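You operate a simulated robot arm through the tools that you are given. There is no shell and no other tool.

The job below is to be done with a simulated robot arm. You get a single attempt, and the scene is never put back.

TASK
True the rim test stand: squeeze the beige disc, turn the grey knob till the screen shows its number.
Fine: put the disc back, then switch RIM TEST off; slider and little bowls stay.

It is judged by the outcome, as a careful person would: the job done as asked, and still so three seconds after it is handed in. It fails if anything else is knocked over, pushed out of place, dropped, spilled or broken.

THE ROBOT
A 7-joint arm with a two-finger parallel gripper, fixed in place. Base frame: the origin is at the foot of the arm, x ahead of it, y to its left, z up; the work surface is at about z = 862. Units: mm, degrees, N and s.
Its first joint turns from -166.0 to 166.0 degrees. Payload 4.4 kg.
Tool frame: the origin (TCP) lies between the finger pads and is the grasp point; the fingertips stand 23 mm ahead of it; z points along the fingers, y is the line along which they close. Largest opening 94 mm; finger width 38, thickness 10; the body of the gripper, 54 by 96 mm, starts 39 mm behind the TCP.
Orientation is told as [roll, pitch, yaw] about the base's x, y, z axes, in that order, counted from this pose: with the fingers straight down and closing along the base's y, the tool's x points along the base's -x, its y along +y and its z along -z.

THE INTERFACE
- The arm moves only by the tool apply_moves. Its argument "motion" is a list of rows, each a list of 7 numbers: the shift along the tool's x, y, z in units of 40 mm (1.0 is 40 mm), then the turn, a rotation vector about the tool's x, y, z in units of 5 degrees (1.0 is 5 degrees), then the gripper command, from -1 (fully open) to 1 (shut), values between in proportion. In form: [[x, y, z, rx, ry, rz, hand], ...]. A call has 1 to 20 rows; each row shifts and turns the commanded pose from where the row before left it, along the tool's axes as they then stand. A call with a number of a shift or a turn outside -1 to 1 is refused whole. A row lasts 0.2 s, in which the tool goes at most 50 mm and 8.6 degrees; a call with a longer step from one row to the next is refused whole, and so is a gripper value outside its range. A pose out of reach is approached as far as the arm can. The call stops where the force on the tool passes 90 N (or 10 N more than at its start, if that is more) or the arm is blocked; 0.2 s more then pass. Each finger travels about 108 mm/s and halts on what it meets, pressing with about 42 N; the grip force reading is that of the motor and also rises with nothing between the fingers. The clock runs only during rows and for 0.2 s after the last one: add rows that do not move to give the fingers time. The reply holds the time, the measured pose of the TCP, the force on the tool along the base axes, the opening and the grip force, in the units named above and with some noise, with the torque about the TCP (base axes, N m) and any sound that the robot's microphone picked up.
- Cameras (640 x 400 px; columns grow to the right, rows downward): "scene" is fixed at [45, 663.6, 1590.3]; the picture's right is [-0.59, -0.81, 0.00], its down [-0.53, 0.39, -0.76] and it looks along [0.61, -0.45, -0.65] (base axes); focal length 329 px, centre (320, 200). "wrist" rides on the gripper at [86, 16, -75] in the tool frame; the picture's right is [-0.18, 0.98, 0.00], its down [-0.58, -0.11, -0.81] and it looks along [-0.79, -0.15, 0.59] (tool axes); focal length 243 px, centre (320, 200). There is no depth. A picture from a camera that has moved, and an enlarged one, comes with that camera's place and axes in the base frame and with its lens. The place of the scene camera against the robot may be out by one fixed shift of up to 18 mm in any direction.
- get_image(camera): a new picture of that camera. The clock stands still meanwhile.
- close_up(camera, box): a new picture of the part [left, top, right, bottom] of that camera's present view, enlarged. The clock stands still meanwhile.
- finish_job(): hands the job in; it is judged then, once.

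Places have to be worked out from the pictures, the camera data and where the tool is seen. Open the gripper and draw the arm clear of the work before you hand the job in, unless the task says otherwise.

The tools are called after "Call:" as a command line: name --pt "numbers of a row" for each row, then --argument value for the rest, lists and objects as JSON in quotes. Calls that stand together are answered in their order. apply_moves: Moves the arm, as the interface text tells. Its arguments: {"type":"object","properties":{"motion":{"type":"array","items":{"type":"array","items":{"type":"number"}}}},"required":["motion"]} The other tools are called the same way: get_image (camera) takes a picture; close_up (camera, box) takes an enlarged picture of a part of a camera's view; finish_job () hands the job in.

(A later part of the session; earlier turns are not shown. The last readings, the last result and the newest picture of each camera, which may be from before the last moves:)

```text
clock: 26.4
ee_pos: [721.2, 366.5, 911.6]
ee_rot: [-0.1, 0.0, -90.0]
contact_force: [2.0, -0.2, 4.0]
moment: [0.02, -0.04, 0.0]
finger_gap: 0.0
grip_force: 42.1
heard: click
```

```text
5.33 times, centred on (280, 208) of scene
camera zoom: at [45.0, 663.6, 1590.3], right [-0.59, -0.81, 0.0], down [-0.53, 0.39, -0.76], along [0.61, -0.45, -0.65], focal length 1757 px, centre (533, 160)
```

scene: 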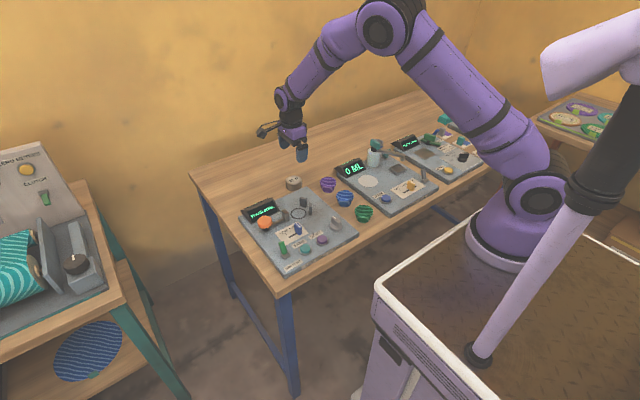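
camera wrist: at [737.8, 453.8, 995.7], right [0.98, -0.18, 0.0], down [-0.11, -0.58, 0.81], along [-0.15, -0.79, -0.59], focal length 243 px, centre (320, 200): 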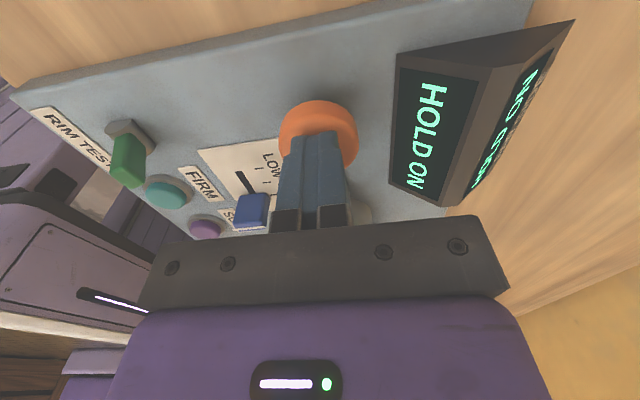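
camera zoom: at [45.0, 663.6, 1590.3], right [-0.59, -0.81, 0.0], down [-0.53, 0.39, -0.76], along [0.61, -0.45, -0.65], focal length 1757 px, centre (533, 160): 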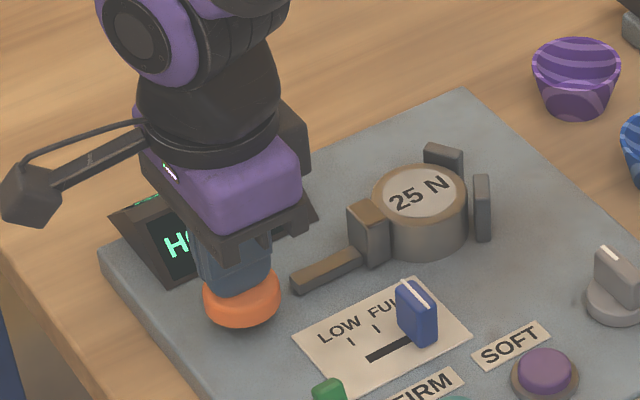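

A click sounded at fingertip z≈889, and the jaw has pushed the disc toward the posts. I'll hold here briefly and look at the screen again.

Call:
apply_moves --pt "0 0 0 0 0 0 1" --pt "0 0 0 0 0 0 1" --pt "0 0 0 0 0 0 1" --pt "0 0 0 0 0 0 1" --pt "0 0 0 0 0 0 1"

Call:
close_up --camera "wrist" --box '[220, 20, 600, 230]'

Call:
close_up --camera "scene" --box '[230, 170, 330, 245]'

```text
clock: 27.6
ee_pos: [719.7, 366.6, 911.6]
ee_rot: [0.1, 0.0, -90.0]
contact_force: [1.0, -0.2, 2.6]
moment: [-0.01, -0.02, -0.02]
finger_gap: 0.0
grip_force: 42.3
```

```text
1.68 times, centred on (410, 125) of wrist
camera zoom: at [737.6, 453.5, 987.3], right [0.98, -0.18, 0.0], down [-0.11, -0.58, 0.81], along [-0.15, -0.79, -0.59], focal length 409 px, centre (168, 326)
```

zoom: 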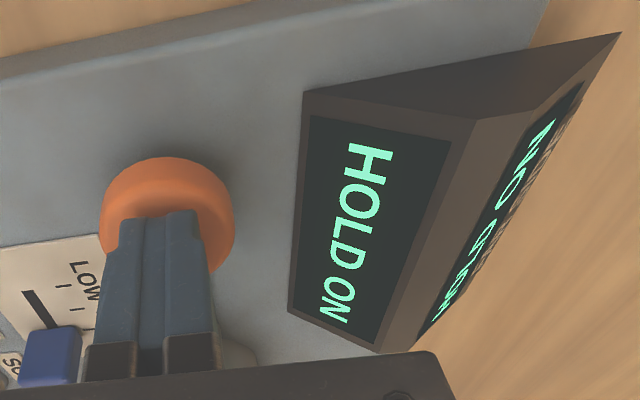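

```text
5.33 times, centred on (280, 208) of scene
camera zoom: at [45.0, 663.6, 1590.3], right [-0.59, -0.81, 0.0], down [-0.53, 0.39, -0.76], along [0.61, -0.45, -0.65], focal length 1757 px, centre (533, 160)
```

zoom: 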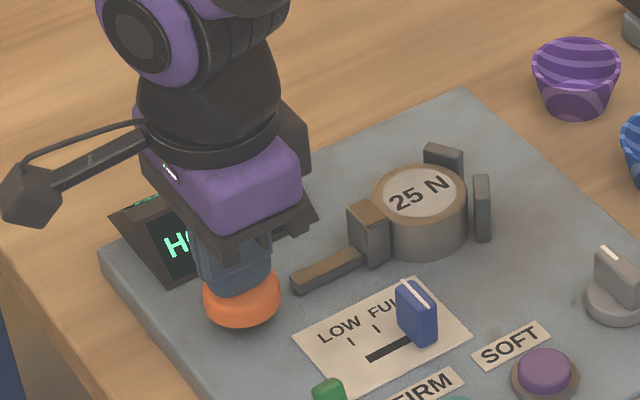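

Still HOLD ON with only ~3 N resisting, and the disc may not be fully against the posts. Pressing a bit further in 2 mm steps.

Call:
apply_moves --pt "0 0 0.05 0 0 0 1" --pt "0 0 0 0 0 0 1" --pt "0 0 0 0 0 0 1"

Call:
close_up --camera "wrist" --box '[220, 20, 600, 230]'

Call:
close_up --camera "scene" --box '[230, 170, 330, 245]'

```text
clock: 28.4
ee_pos: [721.1, 365.1, 909.0]
ee_rot: [0.0, 0.0, -90.1]
contact_force: [1.0, -2.1, 7.6]
moment: [-0.07, -0.01, 0.02]
finger_gap: 0.0
grip_force: 41.9
```

```text
1.68 times, centred on (410, 125) of wrist
camera zoom: at [737.5, 453.5, 984.9], right [0.98, -0.18, 0.0], down [-0.11, -0.58, 0.81], along [-0.15, -0.79, -0.59], focal length 409 px, centre (168, 326)
```

zoom: 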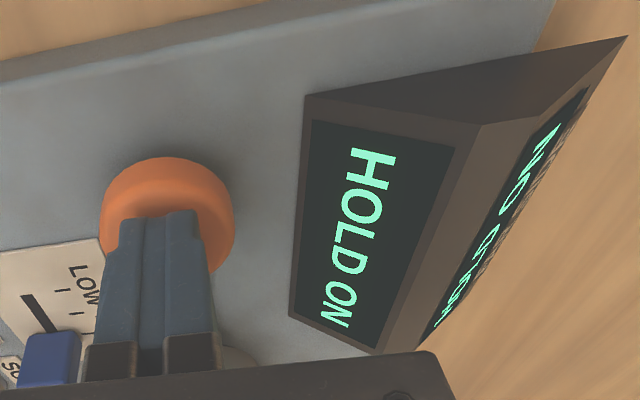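

```text
5.33 times, centred on (280, 208) of scene
camera zoom: at [45.0, 663.6, 1590.3], right [-0.59, -0.81, 0.0], down [-0.53, 0.39, -0.76], along [0.61, -0.45, -0.65], focal length 1757 px, centre (533, 160)
```

zoom: 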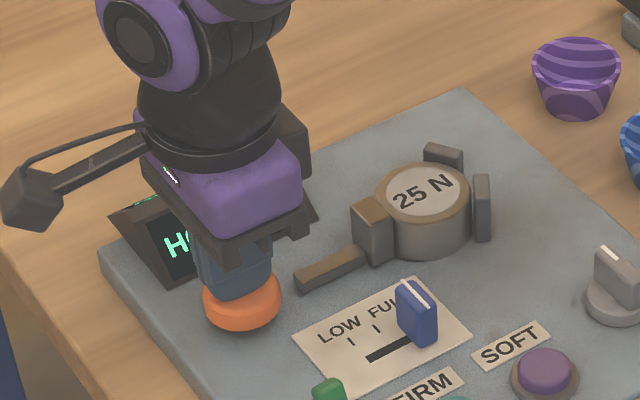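

Resistance rose to 7.6 N and the disc is moving up against the posts. Another 2 mm.

Call:
apply_moves --pt "0 0 0.05 0 0 0 1" --pt "0 0 0 0 0 0 1" --pt "0 0 0 0 0 0 1"

Call:
close_up --camera "wrist" --box '[220, 20, 600, 230]'

Call:
close_up --camera "scene" --box '[230, 170, 330, 245]'

```text
clock: 29.2
ee_pos: [719.3, 366.1, 909.1]
ee_rot: [0.1, 0.1, -90.1]
contact_force: [-0.4, -3.6, 31.1]
moment: [-0.36, -0.02, 0.05]
finger_gap: 0.0
grip_force: 42.1
```

```text
1.68 times, centred on (410, 125) of wrist
camera zoom: at [737.3, 453.4, 984.6], right [0.98, -0.18, 0.0], down [-0.11, -0.58, 0.81], along [-0.15, -0.79, -0.59], focal length 409 px, centre (168, 326)
```

zoom: 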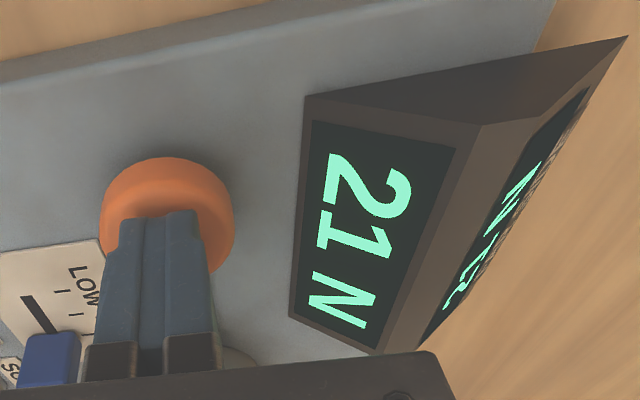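

```text
5.33 times, centred on (280, 208) of scene
camera zoom: at [45.0, 663.6, 1590.3], right [-0.59, -0.81, 0.0], down [-0.53, 0.39, -0.76], along [0.61, -0.45, -0.65], focal length 1757 px, centre (533, 160)
```

zoom: 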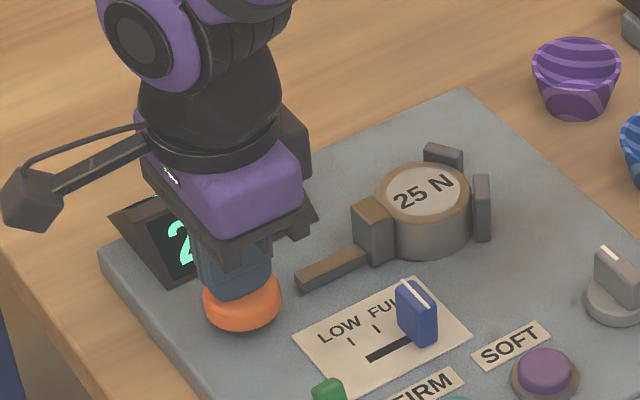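

The screen now shows "21 N" against the disc's 25 N. I'll hold a moment to see if that's steady, then ease off and see whether the reading stays.

Call:
apply_moves --pt "0 0 0 0 0 0 1" --pt "0 0 0 0 0 0 1" --pt "0 0 0 0 0 0 1" --pt "0 0 0 0 0 0 1" --pt "0 0 0 0 0 0 1"

Call:
close_up --camera "wrist" --box '[220, 20, 600, 230]'

```text
clock: 30.4
ee_pos: [721.3, 367.2, 909.9]
ee_rot: [0.1, 0.1, -90.0]
contact_force: [6.4, -0.4, 37.3]
moment: [-0.19, -0.11, 0.05]
finger_gap: 0.0
grip_force: 42.0
```

```text
1.68 times, centred on (410, 125) of wrist
camera zoom: at [737.4, 453.4, 984.2], right [0.98, -0.18, 0.0], down [-0.11, -0.58, 0.81], along [-0.15, -0.79, -0.59], focal length 409 px, centre (168, 326)
```

zoom: 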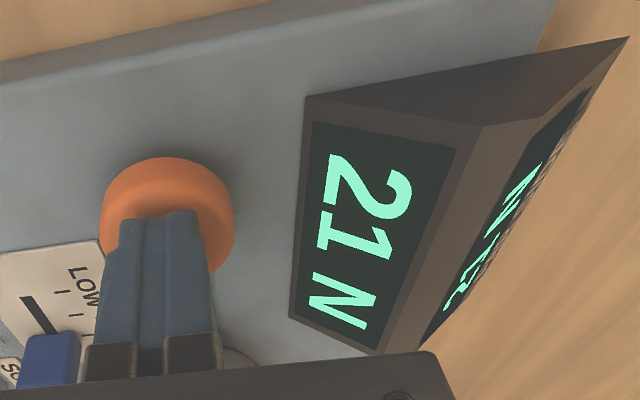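

The 21 N reading is steady. Now I'll ease off the cap slowly and check whether the jaw stays and the reading holds.

Call:
apply_moves --pt "0 0 -0.1 0 0 0 1" --pt "0 0 -0.3 0 0 0 1" --pt "0 0 -0.5 0 0 0 1" --pt "0 0 0 0 0 0 1" --pt "0 0 0 0 0 0 1"

Call:
get_image --camera "wrist"

Call:
close_up --camera "scene" --box '[230, 170, 350, 260]'

```text
clock: 31.6
ee_pos: [719.5, 366.3, 944.2]
ee_rot: [0.0, 0.0, -89.9]
contact_force: [0.1, -0.6, 0.2]
moment: [0.0, 0.0, -0.03]
finger_gap: 0.1
grip_force: 42.8
```

```text
taken
camera wrist: at [736.4, 453.7, 1018.8], right [0.98, -0.18, 0.0], down [-0.11, -0.58, 0.81], along [-0.15, -0.79, -0.59], focal length 243 px, centre (320, 200)
```

wrist: 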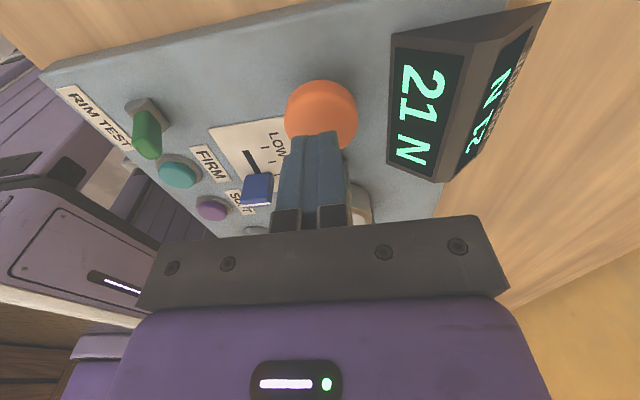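

```text
4.44 times, centred on (290, 215) of scene
camera zoom: at [45.0, 663.6, 1590.3], right [-0.59, -0.81, 0.0], down [-0.53, 0.39, -0.76], along [0.61, -0.45, -0.65], focal length 1464 px, centre (453, 133)
```

zoom: 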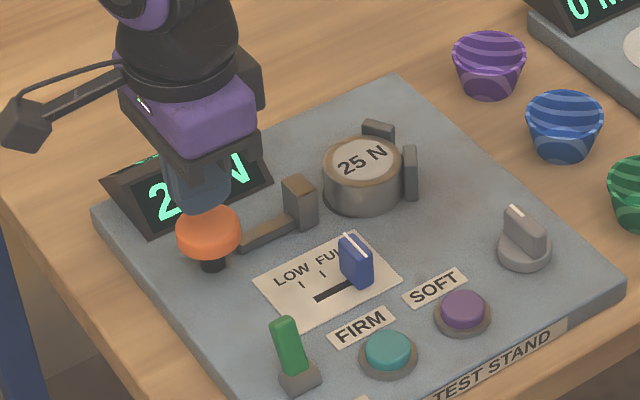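

The cap springs back and the screen keeps "21 N". Now to the knob: I'll rise, turn the tool back to yaw 0, and go look at the knob up close.

Call:
apply_moves --pt "0 0 -0.95 0 0 0 0.3" --pt "0 0 -0.95 0 0 0 0.3" --pt "0 0 0 0 0 -1 0.3" --pt "0 0 0 0 0 -1 0.3" --pt "0 0 0 0 0 -1 0.3" --pt "0 0 0 0 0 -1 0.3" --pt "0 0 0 0 0 -1 0.3" --pt "0 0 0 0 0 -1 0.3" --pt "0 0 0 0 0 -1 0.3" --pt "0 0 0 0 0 -1 0.3" --pt "0 0 0 0 0 -1 0.3" --pt "0 0 0 0 0 -1 0.3" --pt "0 0 0 0 0 -1 0.3" --pt "0 0 0 0 0 -1 0.3" --pt "0 0 0 0 0 -1 0.3" --pt "0 0 0 0 0 -1 0.3" --pt "0 0 0 0 0 -1 0.3" --pt "0 0 0 0 0 -1 0.3" --pt "0 0 0 0 0 -1 0.3" --pt "0 0 0 0 0 -1 0.3"

Call:
close_up --camera "scene" --box '[230, 170, 350, 260]'

```text
clock: 35.8
ee_pos: [722.1, 366.7, 1020.5]
ee_rot: [0.1, 0.1, 0.1]
contact_force: [-0.7, 0.2, 0.4]
moment: [-0.03, -0.01, 0.0]
finger_gap: 32.9
grip_force: 0.1
```

```text
4.44 times, centred on (290, 215) of scene
camera zoom: at [45.0, 663.6, 1590.3], right [-0.59, -0.81, 0.0], down [-0.53, 0.39, -0.76], along [0.61, -0.45, -0.65], focal length 1464 px, centre (453, 133)
```

zoom: 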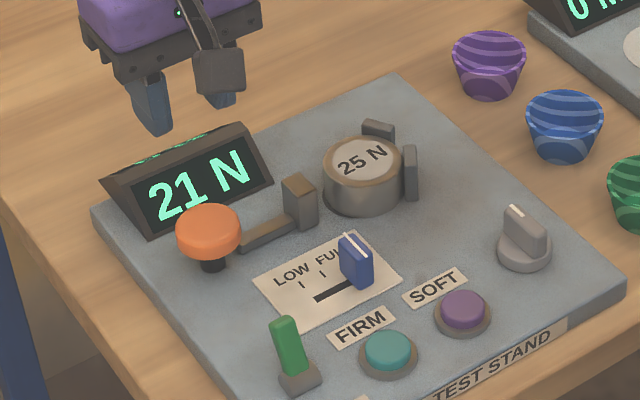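

The screen holds "21 N". Moving over toward the knob, keeping height.

Call:
apply_moves --pt "0.61 -0.735 0 0 0 0 0.3" --pt "0.61 -0.735 0 0 0 0 0.3" --pt "0.61 -0.735 0 0 0 0 0.3" --pt "0.61 -0.735 0 0 0 0 0.3" --pt "0.61 -0.735 0 0 0 0 0.3" --pt "0.61 -0.735 0 0 0 0 0.3" --pt "0 0 0 0 0 0 0.3"

Call:
get_image --camera "wrist"

Call:
close_up --camera "wrist" --box '[240, 20, 400, 120]'

```text
clock: 37.4
ee_pos: [573.2, 190.4, 1020.2]
ee_rot: [-0.1, 0.1, 0.0]
contact_force: [-0.3, -0.2, -0.1]
moment: [0.04, 0.02, 0.03]
finger_gap: 33.0
grip_force: 0.0
```

```text
taken
camera wrist: at [487.0, 207.1, 1095.3], right [0.18, 0.98, 0.0], down [0.58, -0.11, 0.81], along [0.79, -0.15, -0.59], focal length 243 px, centre (320, 200)
```

wrist: 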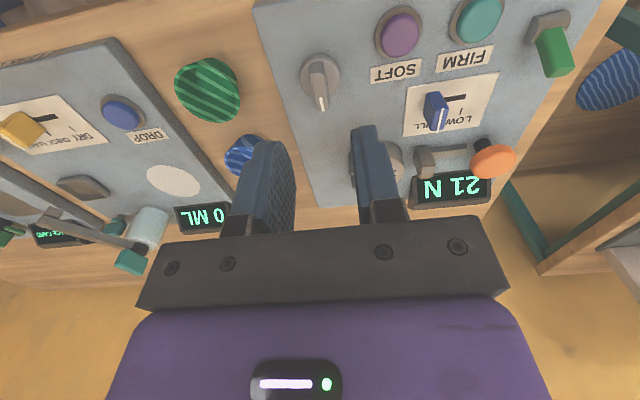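

```text
4.00 times, centred on (320, 70) of wrist
camera zoom: at [487.0, 207.1, 1095.3], right [0.18, 0.98, 0.0], down [0.58, -0.11, 0.81], along [0.79, -0.15, -0.59], focal length 970 px, centre (320, 720)
```

zoom: 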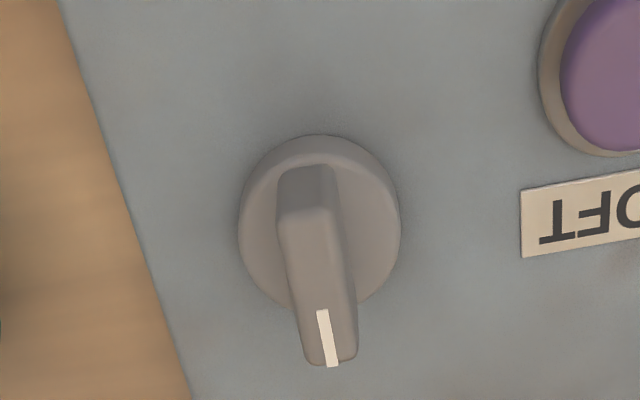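

The knob's fin points along +x (about -2°), with its axis at about (599, 186.5), dial top ≈873 and fin top ≈892. The fingers at yaw 0 straddle it properly, so I'll move above it and descend partway.

Call:
apply_moves --pt "-0.32 -0.055 0.5 0 0 0 0.3" --pt "-0.32 -0.055 0.5 0 0 0 0.3" --pt "0 0 0.5 0 0 0 0.3" --pt "0 0 0.5 0 0 0 0.3" --pt "0 0 0 0 0 0 0.3"

Call:
get_image --camera "wrist"

Call:
close_up --camera "wrist" --box '[240, 50, 400, 150]'

Call:
close_up --camera "scene" --box '[300, 190, 380, 250]'

```text
clock: 38.6
ee_pos: [599.4, 187.0, 941.0]
ee_rot: [-0.1, 0.0, 0.0]
contact_force: [-0.1, -0.1, 0.2]
moment: [0.0, 0.01, -0.03]
finger_gap: 32.6
grip_force: 0.0
```

```text
taken
camera wrist: at [513.0, 203.6, 1015.6], right [0.18, 0.98, 0.0], down [0.58, -0.11, 0.81], along [0.79, -0.15, -0.59], focal length 243 px, centre (320, 200)
```

wrist: 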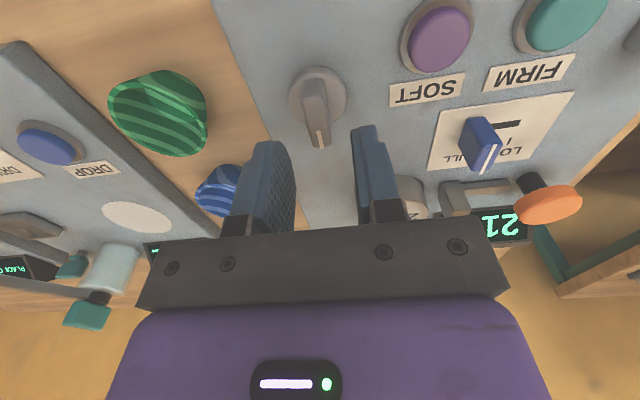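

```text
4.00 times, centred on (320, 100) of wrist
camera zoom: at [513.0, 203.6, 1015.6], right [0.18, 0.98, 0.0], down [0.58, -0.11, 0.81], along [0.79, -0.15, -0.59], focal length 970 px, centre (320, 600)
```

zoom: 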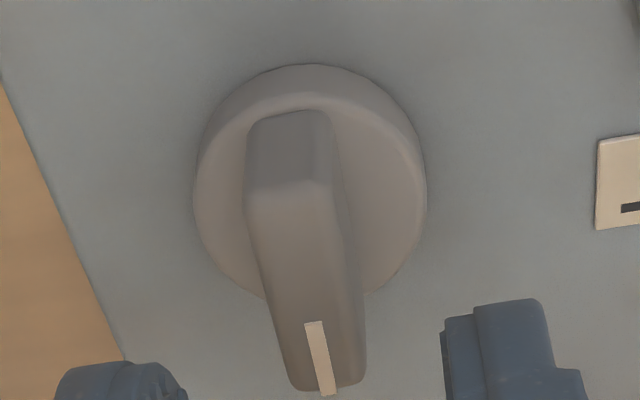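

```text
6.67 times, centred on (340, 220) of scene
camera zoom: at [45.0, 663.6, 1590.3], right [-0.59, -0.81, 0.0], down [-0.53, 0.39, -0.76], along [0.61, -0.45, -0.65], focal length 2196 px, centre (187, 67)
```

zoom: 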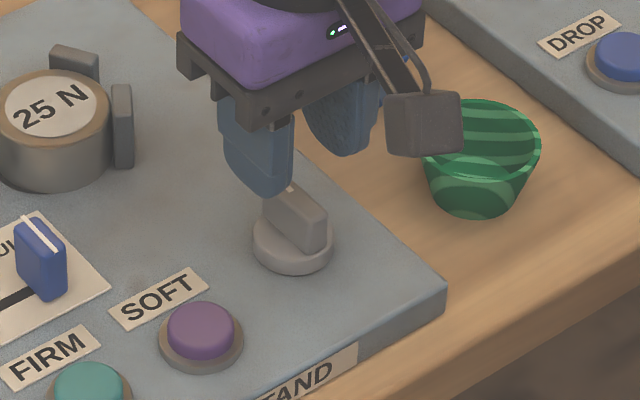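

The fin lies along x at y≈186 and I'm centred to within about 1 mm. Descending until the fingertips are just above the dial.

Call:
apply_moves --pt "0.02 -0.02 0.5 0 0 0 0.3" --pt "0 0 0.3 0 0 0 0.3" --pt "0 0 0.2 0 0 0 0.3" --pt "0 0 0 0 0 0 0.3"

Call:
get_image --camera "wrist"

Call:
close_up --camera "scene" --box '[300, 190, 380, 250]'

```text
clock: 39.6
ee_pos: [599.0, 184.3, 900.7]
ee_rot: [0.0, 0.0, 0.1]
contact_force: [-0.5, 0.1, -0.6]
moment: [-0.01, 0.02, 0.0]
finger_gap: 32.6
grip_force: 0.0
```

```text
taken
camera wrist: at [513.7, 201.9, 975.7], right [0.18, 0.98, 0.0], down [0.58, -0.11, 0.81], along [0.79, -0.15, -0.59], focal length 243 px, centre (320, 200)
```

wrist: 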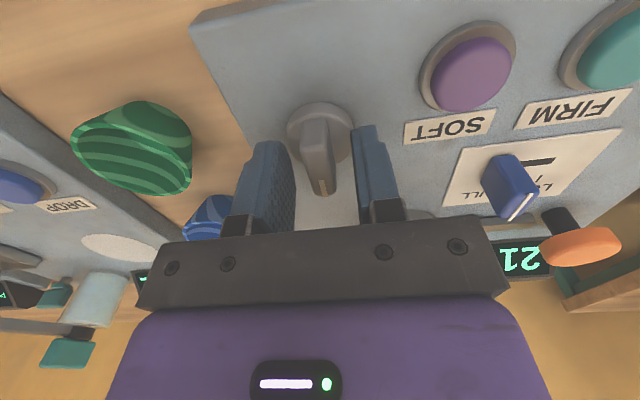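

```text
6.67 times, centred on (340, 220) of scene
camera zoom: at [45.0, 663.6, 1590.3], right [-0.59, -0.81, 0.0], down [-0.53, 0.39, -0.76], along [0.61, -0.45, -0.65], focal length 2196 px, centre (187, 67)
```

zoom: 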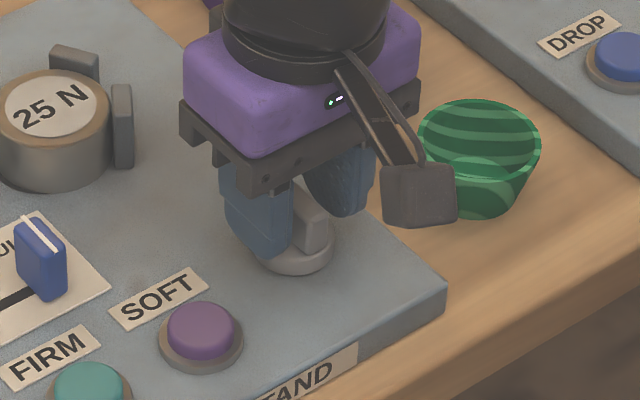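

No contact, and the fin is between the fingers with the tips just above the dial. Closing on the fin.

Call:
apply_moves --pt "0 0 0 0 0 0 0.6" --pt "0 0 0 0 0 0 0.9" --pt "0 0 0 0 0 0 0.9" --pt "0 0 0 0 0 0 0.9"

Call:
get_image --camera "wrist"

Call:
close_up --camera "scene" --box '[230, 190, 350, 260]'

```text
clock: 40.6
ee_pos: [599.6, 185.2, 901.2]
ee_rot: [0.1, 0.0, 0.0]
contact_force: [-0.5, -2.3, -1.9]
moment: [-0.03, -0.36, 0.05]
finger_gap: 12.8
grip_force: 45.3
```

```text
taken
camera wrist: at [513.7, 201.8, 975.7], right [0.18, 0.98, 0.0], down [0.58, -0.11, 0.81], along [0.79, -0.15, -0.59], focal length 243 px, centre (320, 200)
```

wrist: 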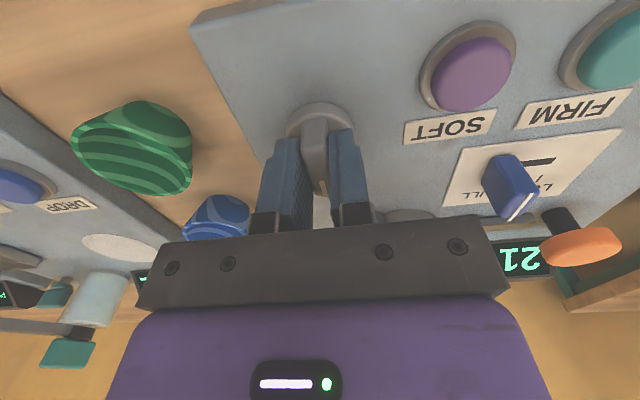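

```text
5.33 times, centred on (290, 225) of scene
camera zoom: at [45.0, 663.6, 1590.3], right [-0.59, -0.81, 0.0], down [-0.53, 0.39, -0.76], along [0.61, -0.45, -0.65], focal length 1757 px, centre (480, 67)
```

zoom: 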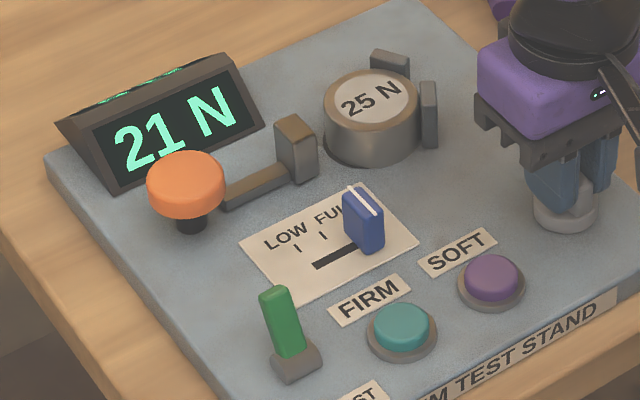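

The fin is gripped (12.8 mm). I'll turn it clockwise 5° and see how the screen responds.

Call:
apply_moves --pt "0 0 0 0 0 0.5 0.9" --pt "0 0 0 0 0 0.5 0.9" --pt "0 0 0 0 0 0 0.9"

Call:
close_up --camera "scene" --box '[230, 190, 350, 260]'

```text
clock: 41.4
ee_pos: [599.1, 184.9, 901.7]
ee_rot: [0.0, 0.0, -4.9]
contact_force: [1.8, -6.0, -0.8]
moment: [-0.04, 0.06, 0.0]
finger_gap: 12.7
grip_force: 45.4
```

```text
5.33 times, centred on (290, 225) of scene
camera zoom: at [45.0, 663.6, 1590.3], right [-0.59, -0.81, 0.0], down [-0.53, 0.39, -0.76], along [0.61, -0.45, -0.65], focal length 1757 px, centre (480, 67)
```

zoom: 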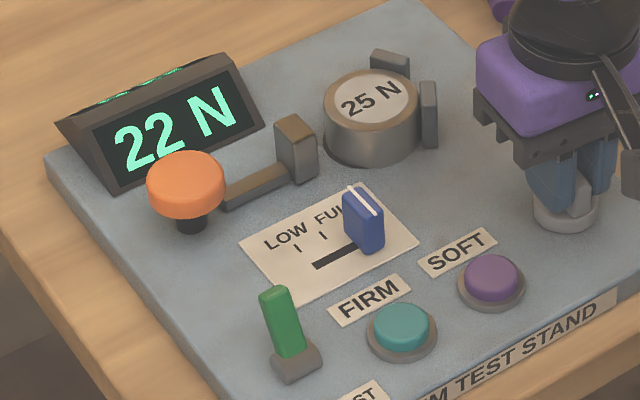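

The screen responds live: 22 N after 5° clockwise. Continuing clockwise.

Call:
apply_moves --pt "0 0 0 0 0 0.5 0.9" --pt "0 0 0 0 0 0.5 0.9" --pt "0 0 0 0 0 0 0.9"

Call:
close_up --camera "scene" --box '[230, 190, 350, 260]'

```text
clock: 42.2
ee_pos: [599.5, 184.1, 901.3]
ee_rot: [0.0, 0.0, -10.1]
contact_force: [8.9, -8.2, 6.1]
moment: [0.1, 1.32, -0.01]
finger_gap: 12.7
grip_force: 45.1
```

```text
5.33 times, centred on (290, 225) of scene
camera zoom: at [45.0, 663.6, 1590.3], right [-0.59, -0.81, 0.0], down [-0.53, 0.39, -0.76], along [0.61, -0.45, -0.65], focal length 1757 px, centre (480, 67)
```

zoom: 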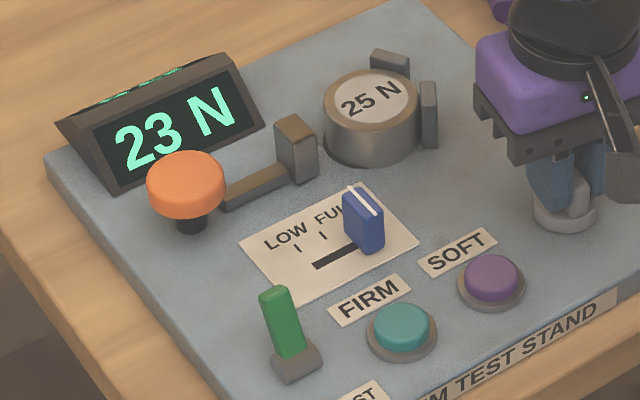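

23 N. A small side force (~12 N) is building up, so I'll nudge about 0.8 mm to follow the knob's axis while turning further.

Call:
apply_moves --pt "-0.02 -0.02 0 0 0 0.5 0.9" --pt "0 0 0 0 0 0.5 0.9" --pt "0 0 0 0 0 0 0.9"

Call:
close_up --camera "scene" --box '[230, 190, 350, 260]'

```text
clock: 43.0
ee_pos: [599.9, 185.0, 900.7]
ee_rot: [0.0, 0.0, -14.9]
contact_force: [-1.0, 7.3, 2.9]
moment: [-0.02, -0.57, 0.02]
finger_gap: 13.1
grip_force: 45.3
```

```text
5.33 times, centred on (290, 225) of scene
camera zoom: at [45.0, 663.6, 1590.3], right [-0.59, -0.81, 0.0], down [-0.53, 0.39, -0.76], along [0.61, -0.45, -0.65], focal length 1757 px, centre (480, 67)
```

zoom: 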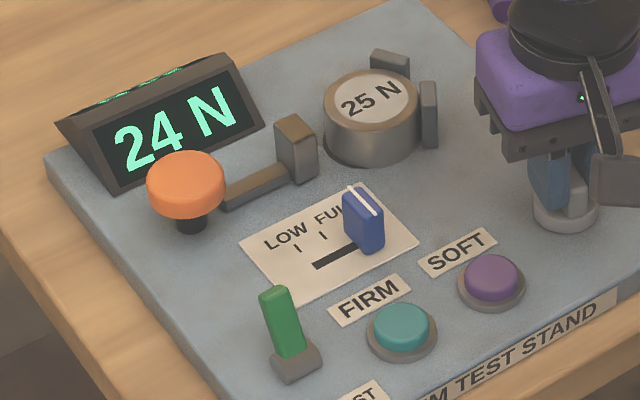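

24 N at 15°, so it's about 5° per newton. Finer steps now so I can find the edges of the 25 band.

Call:
apply_moves --pt "0 0 0 0 0 0.4 0.9" --pt "0 0 0 0 0 0 0.9"

Call:
close_up --camera "scene" --box '[230, 190, 350, 260]'

```text
clock: 43.6
ee_pos: [599.9, 185.1, 900.7]
ee_rot: [0.0, 0.0, -16.9]
contact_force: [-5.2, 12.0, -1.1]
moment: [-0.17, -1.24, 0.02]
finger_gap: 13.2
grip_force: 45.3
```

```text
5.33 times, centred on (290, 225) of scene
camera zoom: at [45.0, 663.6, 1590.3], right [-0.59, -0.81, 0.0], down [-0.53, 0.39, -0.76], along [0.61, -0.45, -0.65], focal length 1757 px, centre (480, 67)
```

zoom: 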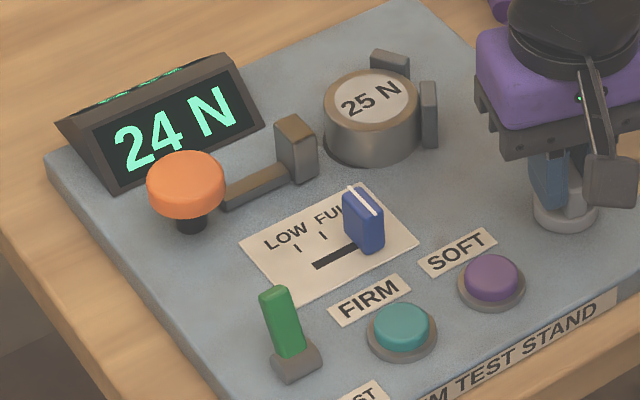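

Still 24 N at 17°. I'll nudge back slightly to relieve the side force and turn another 2°.

Call:
apply_moves --pt "0.01 0.01 0 0 0 0.4 0.9" --pt "0 0 0 0 0 0 0.9"

Call:
close_up --camera "scene" --box '[230, 190, 350, 260]'

```text
clock: 44.2
ee_pos: [599.5, 186.7, 902.0]
ee_rot: [0.0, 0.0, -19.0]
contact_force: [-5.4, 8.7, 12.0]
moment: [0.41, 1.12, -0.03]
finger_gap: 12.6
grip_force: 45.0
```

```text
5.33 times, centred on (290, 225) of scene
camera zoom: at [45.0, 663.6, 1590.3], right [-0.59, -0.81, 0.0], down [-0.53, 0.39, -0.76], along [0.61, -0.45, -0.65], focal length 1757 px, centre (480, 67)
```

zoom: 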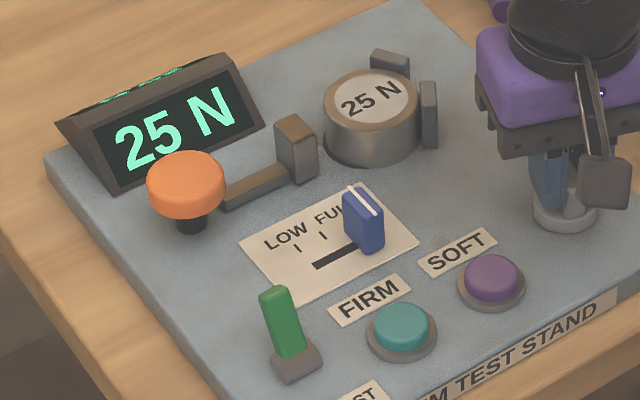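

The screen now shows 25 N, having switched between 17° and 19°. With about 5° per newton, I'll add about 1.3° more to sit in the middle of the 25 band rather than at its edge.

Call:
apply_moves --pt "0 0 0 0 0 0.27 0.9" --pt "0 0 0 0 0 0 0.9" --pt "0 0 0 0 0 0 0.9"

Call:
close_up --camera "scene" --box '[230, 190, 350, 260]'

Call:
get_image --camera "wrist"

```text
clock: 45.0
ee_pos: [599.6, 185.0, 901.0]
ee_rot: [0.0, -0.1, -20.2]
contact_force: [-6.9, 8.6, 16.3]
moment: [0.52, 1.3, 0.01]
finger_gap: 12.8
grip_force: 45.1
```

```text
5.33 times, centred on (290, 225) of scene
camera zoom: at [45.0, 663.6, 1590.3], right [-0.59, -0.81, 0.0], down [-0.53, 0.39, -0.76], along [0.61, -0.45, -0.65], focal length 1757 px, centre (480, 67)
```

zoom: 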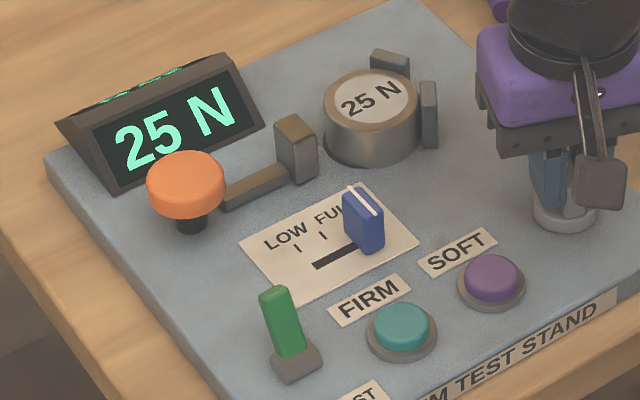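

```text
taken
camera wrist: at [524.7, 231.0, 975.7], right [0.51, 0.86, 0.0], down [0.51, -0.3, 0.81], along [0.69, -0.41, -0.59], focal length 243 px, centre (320, 200)
```

wrist: 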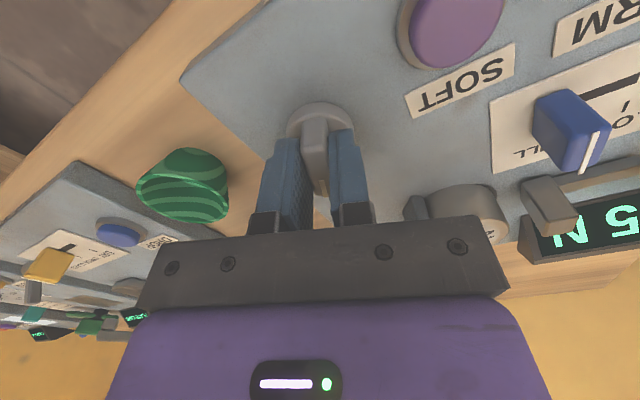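

It reads 25 N. Releasing the fin gently and checking that the reading holds.

Call:
apply_moves --pt "0 0 0 0 0 0 0.6" --pt "0 0 0 0 0 0 0.3" --pt "0 0 0 0 0 0 0.3"

Call:
get_image --camera "wrist"

Call:
close_up --camera "scene" --box '[230, 190, 350, 260]'

```text
clock: 45.8
ee_pos: [599.9, 184.2, 900.3]
ee_rot: [0.0, 0.0, -20.4]
contact_force: [-0.1, 0.2, -0.4]
moment: [0.01, 0.01, -0.01]
finger_gap: 33.0
grip_force: 0.1
```

```text
taken
camera wrist: at [525.3, 230.6, 975.3], right [0.51, 0.86, 0.0], down [0.51, -0.3, 0.81], along [0.69, -0.41, -0.59], focal length 243 px, centre (320, 200)
```

wrist: 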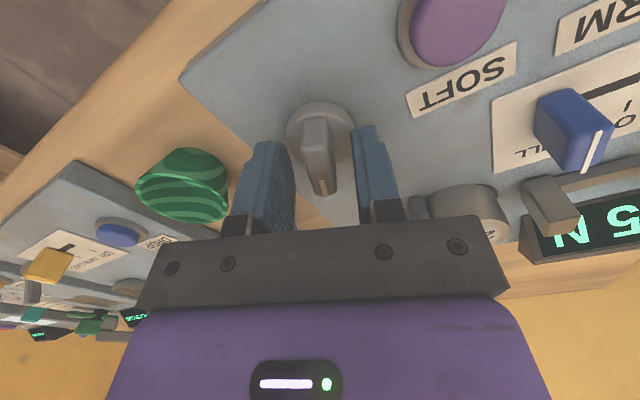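

```text
5.33 times, centred on (290, 225) of scene
camera zoom: at [45.0, 663.6, 1590.3], right [-0.59, -0.81, 0.0], down [-0.53, 0.39, -0.76], along [0.61, -0.45, -0.65], focal length 1757 px, centre (480, 67)
```

zoom: 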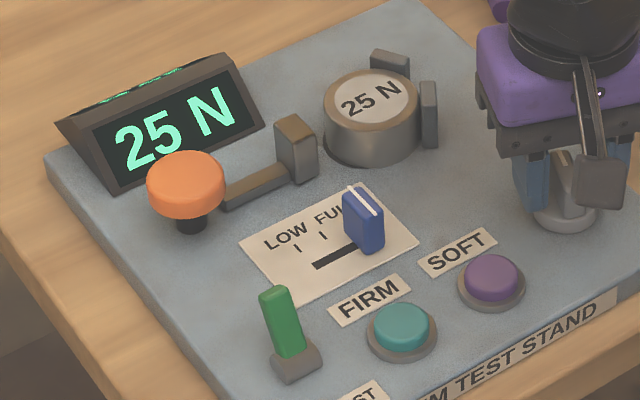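

The reading stays at 25 N after release. Now I'll lift clear, turn the tool back to -90°, and set the opening for the disc.

Call:
apply_moves --pt "0 0 -0.6 0 0 0 0.3" --pt "0 0 -0.9 0 0 0 0.3" --pt "0 0 -0.9 0 0 0 0.0" --pt "0 0 0 0 0 0.996 -0.404" --pt "0 0 0 0 0 0.996 -0.404" --pt "0 0 0 0 0 0.996 -0.404" --pt "0 0 0 0 0 0.996 -0.404" --pt "0 0 0 0 0 0.996 -0.404" --pt "0 0 0 0 0 0.996 -0.404" --pt "0 0 0 0 0 0.996 -0.404" --pt "0 0 0 0 0 0.996 -0.404" --pt "0 0 0 0 0 0.996 -0.404" --pt "0 0 0 0 0 0.996 -0.404" --pt "0 0 0 0 0 0.996 -0.404" --pt "0 0 0 0 0 0.996 -0.404" --pt "0 0 0 0 0 0.996 -0.404" --pt "0 0 0 0 0 0.996 -0.404" --pt "0 0 0 0 0 0 -0.404"

Call:
close_up --camera "scene" --box '[230, 170, 370, 270]'

```text
clock: 49.6
ee_pos: [600.3, 184.7, 996.1]
ee_rot: [-0.1, 0.0, -90.1]
contact_force: [0.6, 0.5, 0.1]
moment: [0.01, 0.01, -0.01]
finger_gap: 66.0
grip_force: 0.0
```

```text
4.00 times, centred on (300, 220) of scene
camera zoom: at [45.0, 663.6, 1590.3], right [-0.59, -0.81, 0.0], down [-0.53, 0.39, -0.76], along [0.61, -0.45, -0.65], focal length 1318 px, centre (400, 120)
```

zoom: 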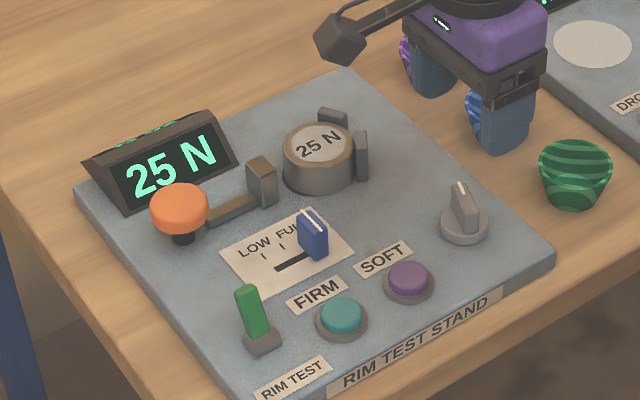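

The screen still reads 25 N and the knob stays put. Moving above the disc to locate it precisely before grasping.

Call:
apply_moves --pt "0.4 0.755 0 0 0 0 -0.404" --pt "0.4 0.755 0 0 0 0 -0.404" --pt "0.4 0.755 0 0 0 0 -0.404" --pt "0.4 0.755 0 0 0 0 -0.404" --pt "0 0 0 0 0 0 -0.404"

Call:
get_image --camera "wrist"

Call:
close_up --camera "wrist" --box '[220, 20, 420, 145]'

```text
clock: 50.8
ee_pos: [722.0, 248.0, 995.6]
ee_rot: [0.1, 0.0, -90.1]
contact_force: [0.5, 0.0, 0.4]
moment: [0.04, -0.03, 0.02]
finger_gap: 66.0
grip_force: 0.1
```

```text
taken
camera wrist: at [738.1, 334.7, 1070.7], right [0.98, -0.19, 0.0], down [-0.11, -0.58, 0.81], along [-0.15, -0.79, -0.59], focal length 243 px, centre (320, 200)
```

wrist: 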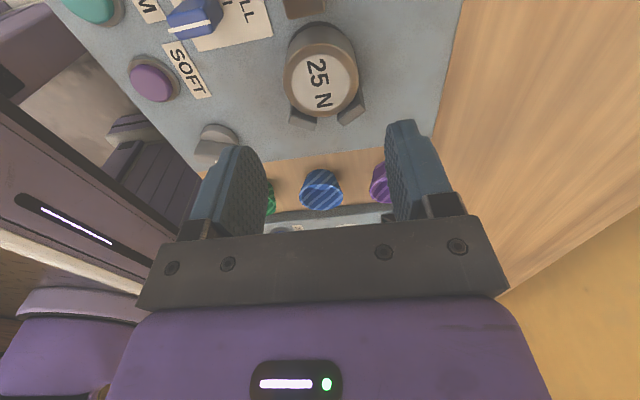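

```text
3.20 times, centred on (320, 82) of wrist
camera zoom: at [738.1, 334.7, 1070.7], right [0.98, -0.19, 0.0], down [-0.11, -0.58, 0.81], along [-0.15, -0.79, -0.59], focal length 776 px, centre (320, 576)
```

zoom: 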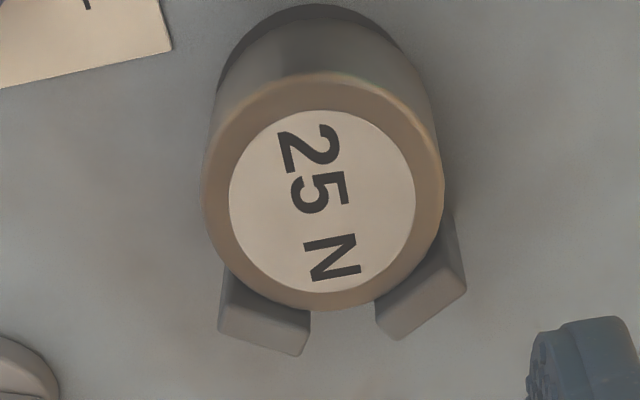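

The disc is now at (721, 240.5), pushed against the posts. Gripping at TCP y≈247 keeps the fingers clear of the post ends, which are at y≲220. Descending partway and checking.

Call:
apply_moves --pt "-0.03 -0.02 0.7 0 0 0 -0.404" --pt "0 0 0.7 0 0 0 -0.404" --pt "0 0 0.55 0 0 0 -0.404" --pt "0 0 0 0 0 0 -0.404"

Call:
get_image --camera "wrist"

Call:
close_up --camera "scene" --box '[250, 170, 350, 245]'

```text
clock: 51.8
ee_pos: [719.9, 244.9, 919.4]
ee_rot: [0.0, 0.0, -90.1]
contact_force: [-0.1, -0.3, -1.0]
moment: [0.0, 0.0, -0.01]
finger_gap: 66.2
grip_force: 0.0
```

```text
taken
camera wrist: at [737.0, 332.7, 993.7], right [0.98, -0.19, 0.0], down [-0.11, -0.58, 0.81], along [-0.15, -0.79, -0.59], focal length 243 px, centre (320, 200)
```

wrist: 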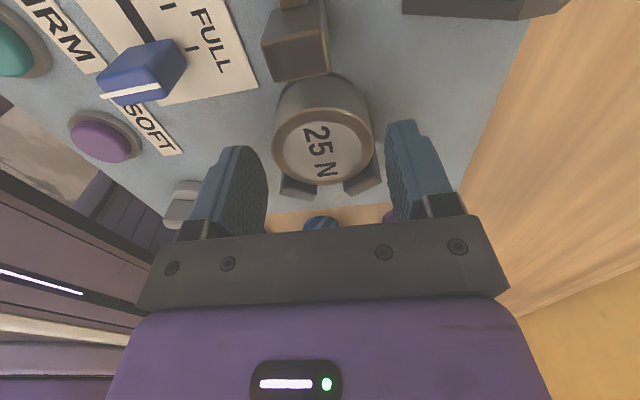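

```text
5.33 times, centred on (300, 208) of scene
camera zoom: at [45.0, 663.6, 1590.3], right [-0.59, -0.81, 0.0], down [-0.53, 0.39, -0.76], along [0.61, -0.45, -0.65], focal length 1757 px, centre (427, 160)
```

zoom: 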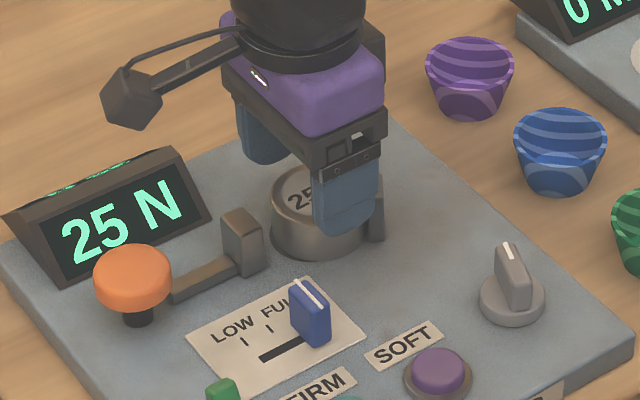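

The fingers line up evenly around the disc (disc centre ≈(721, 239.5)), and the post ends stay outside the finger path. I'll shift 2 mm toward the jaw for extra margin and lower to grasp height.

Call:
apply_moves --pt "0.05 0 0.2 0 0 0 -0.404" --pt "0 0 0.25 0 0 0 -0.404" --pt "0 0 0.2 0 0 0 -0.404" --pt "0 0 0 0 0 0 -0.404"

Call:
get_image --camera "wrist"

Call:
close_up --camera "scene" --box '[260, 180, 340, 240]'

```text
clock: 52.8
ee_pos: [720.6, 249.8, 891.9]
ee_rot: [0.0, -0.1, -90.1]
contact_force: [0.4, 0.3, 0.8]
moment: [0.01, 0.0, -0.02]
finger_gap: 66.1
grip_force: 0.1
```

```text
taken
camera wrist: at [737.2, 336.3, 967.2], right [0.98, -0.19, 0.0], down [-0.11, -0.58, 0.81], along [-0.15, -0.79, -0.59], focal length 243 px, centre (320, 200)
```

wrist: 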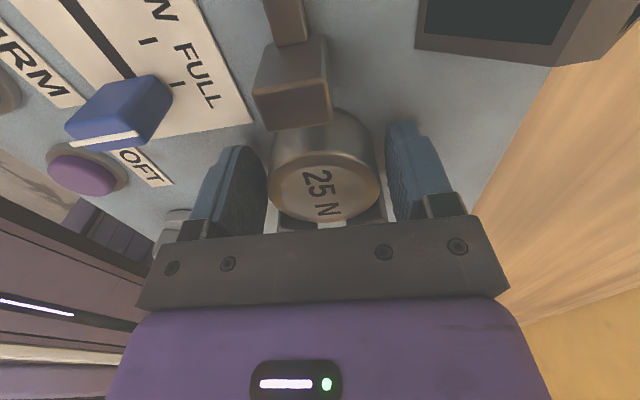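

```text
6.67 times, centred on (300, 210) of scene
camera zoom: at [45.0, 663.6, 1590.3], right [-0.59, -0.81, 0.0], down [-0.53, 0.39, -0.76], along [0.61, -0.45, -0.65], focal length 2196 px, centre (453, 133)
```

zoom: 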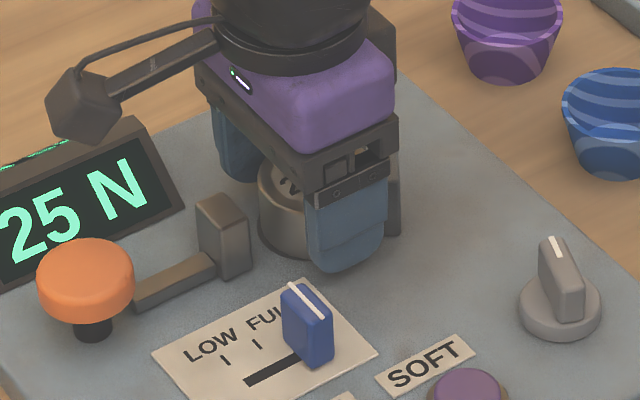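

No contact. I'll shift back 2 mm so the pads overlap the disc better, then close.

Call:
apply_moves --pt "-0.05 0 0 0 0 0 -0.404" --pt "0 0 0 0 0 0 0.0" --pt "0 0 0 0 0 0 0.3" --pt "0 0 0 0 0 0 0.3" --pt "0 0 0 0 0 0 0.3"

Call:
get_image --camera "wrist"

```text
clock: 54.0
ee_pos: [719.4, 247.6, 893.4]
ee_rot: [-0.1, 0.1, -90.1]
contact_force: [0.1, 2.1, -0.3]
moment: [0.02, -0.01, 0.0]
finger_gap: 57.0
grip_force: 42.5
```

```text
taken
camera wrist: at [737.0, 334.4, 967.4], right [0.98, -0.19, 0.0], down [-0.11, -0.58, 0.81], along [-0.15, -0.79, -0.59], focal length 243 px, centre (320, 200)
```

wrist: 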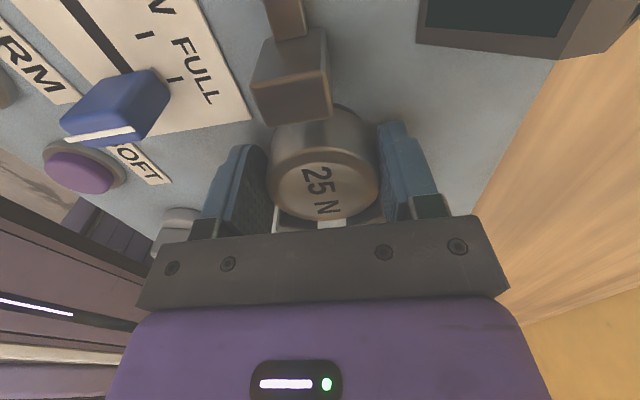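

Gripped (57 mm). The disc now sits about 7.5 mm off the finger centre in y, so returning it to (872.5, 167) means TCP ≈(872.5, 174.3). Lifting straight up and carrying it back.

Call:
apply_moves --pt "0 0 -0.3 0 0 0 0.3" --pt "0 0 -0.7 0 0 0 0.3" --pt "0 0 -0.7 0 0 0 0.3" --pt "0 0 -0.4 0 0 0 0.3" --pt "-0.368 0.76 0 0 0 0 0.3" --pt "-0.368 0.76 0 0 0 0 0.3" --pt "-0.368 0.76 0 0 0 0 0.3" --pt "-0.368 0.76 0 0 0 0 0.3" --pt "-0.368 0.76 0 0 0 0 0.3" --pt "0 0 0 0 0 0 0.3"

Call:
get_image --camera "wrist"

Call:
close_up --camera "scene" --box '[230, 110, 390, 260]'

```text
clock: 56.2
ee_pos: [870.7, 173.9, 976.3]
ee_rot: [0.0, 0.1, -90.1]
contact_force: [0.8, 0.3, -1.0]
moment: [0.03, 0.01, -0.06]
finger_gap: 57.3
grip_force: 41.6
```

```text
taken
camera wrist: at [888.8, 260.1, 1051.8], right [0.98, -0.19, 0.0], down [-0.11, -0.58, 0.81], along [-0.15, -0.79, -0.59], focal length 243 px, centre (320, 200)
```

wrist: 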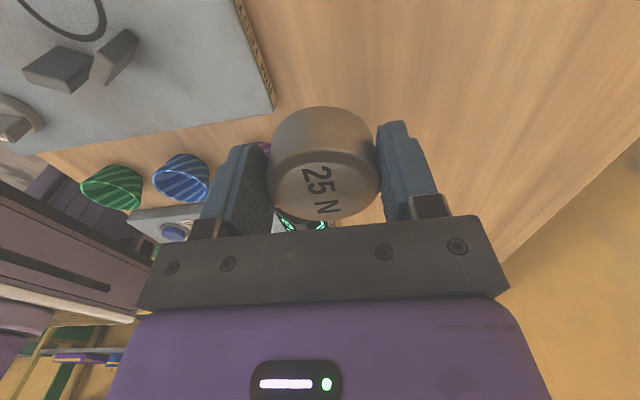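

```text
2.67 times, centred on (310, 185) of scene
camera zoom: at [45.0, 663.6, 1590.3], right [-0.59, -0.81, 0.0], down [-0.53, 0.39, -0.76], along [0.61, -0.45, -0.65], focal length 878 px, centre (347, 240)
```

zoom: 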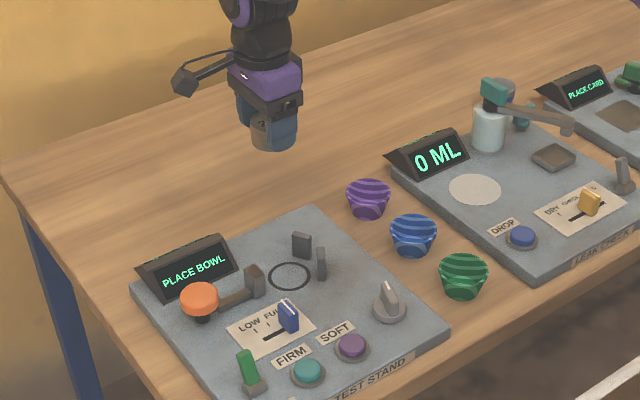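

The screen has gone back to PLACE BOWL as expected. I'm over the disc's original spot, so I'll lower to just above the table.

Call:
apply_moves --pt "0 0.015 0.7 0 0 0 0.3" --pt "0 0 0.7 0 0 0 0.3" --pt "0 0 0.6 0 0 0 0.3" --pt "0 0 0.4 0 0 0 0.3" --pt "0 0 0 0 0 0 0.3"

Call:
close_up --camera "scene" --box '[260, 140, 340, 200]'

Call:
get_image --camera "wrist"

```text
clock: 57.4
ee_pos: [872.4, 171.2, 881.7]
ee_rot: [0.0, 0.1, -90.1]
contact_force: [0.1, 0.4, -1.5]
moment: [0.03, -0.02, 0.0]
finger_gap: 57.1
grip_force: 42.3
```

```text
6.67 times, centred on (300, 170) of scene
camera zoom: at [45.0, 663.6, 1590.3], right [-0.59, -0.81, 0.0], down [-0.53, 0.39, -0.76], along [0.61, -0.45, -0.65], focal length 2196 px, centre (453, 400)
```

zoom: 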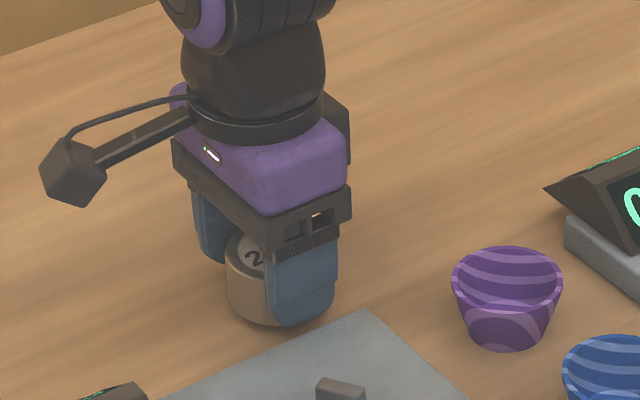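

```text
taken
camera wrist: at [889.4, 259.1, 956.2], right [0.98, -0.19, 0.0], down [-0.11, -0.58, 0.81], along [-0.15, -0.79, -0.59], focal length 243 px, centre (320, 200)
```

wrist: 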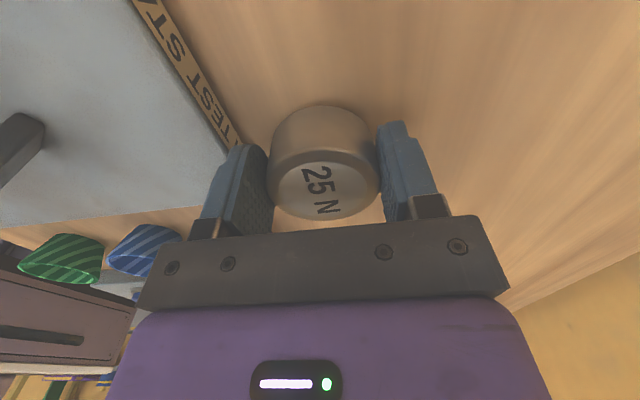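

Still carrying the disc with 1.5 N of weight. I'm about 1.5 mm short in y, so I'll correct that and lower further.

Call:
apply_moves --pt "0.035 0 0.1 0 0 0 0.3" --pt "0 0 0.1 0 0 0 0.3" --pt "0 0 0 0 0 0 0.3"

```text
clock: 58.2
ee_pos: [871.1, 174.9, 871.8]
ee_rot: [0.0, 0.0, -90.1]
contact_force: [-0.4, 0.2, -1.7]
moment: [0.01, -0.01, 0.0]
finger_gap: 57.2
grip_force: 41.7
```

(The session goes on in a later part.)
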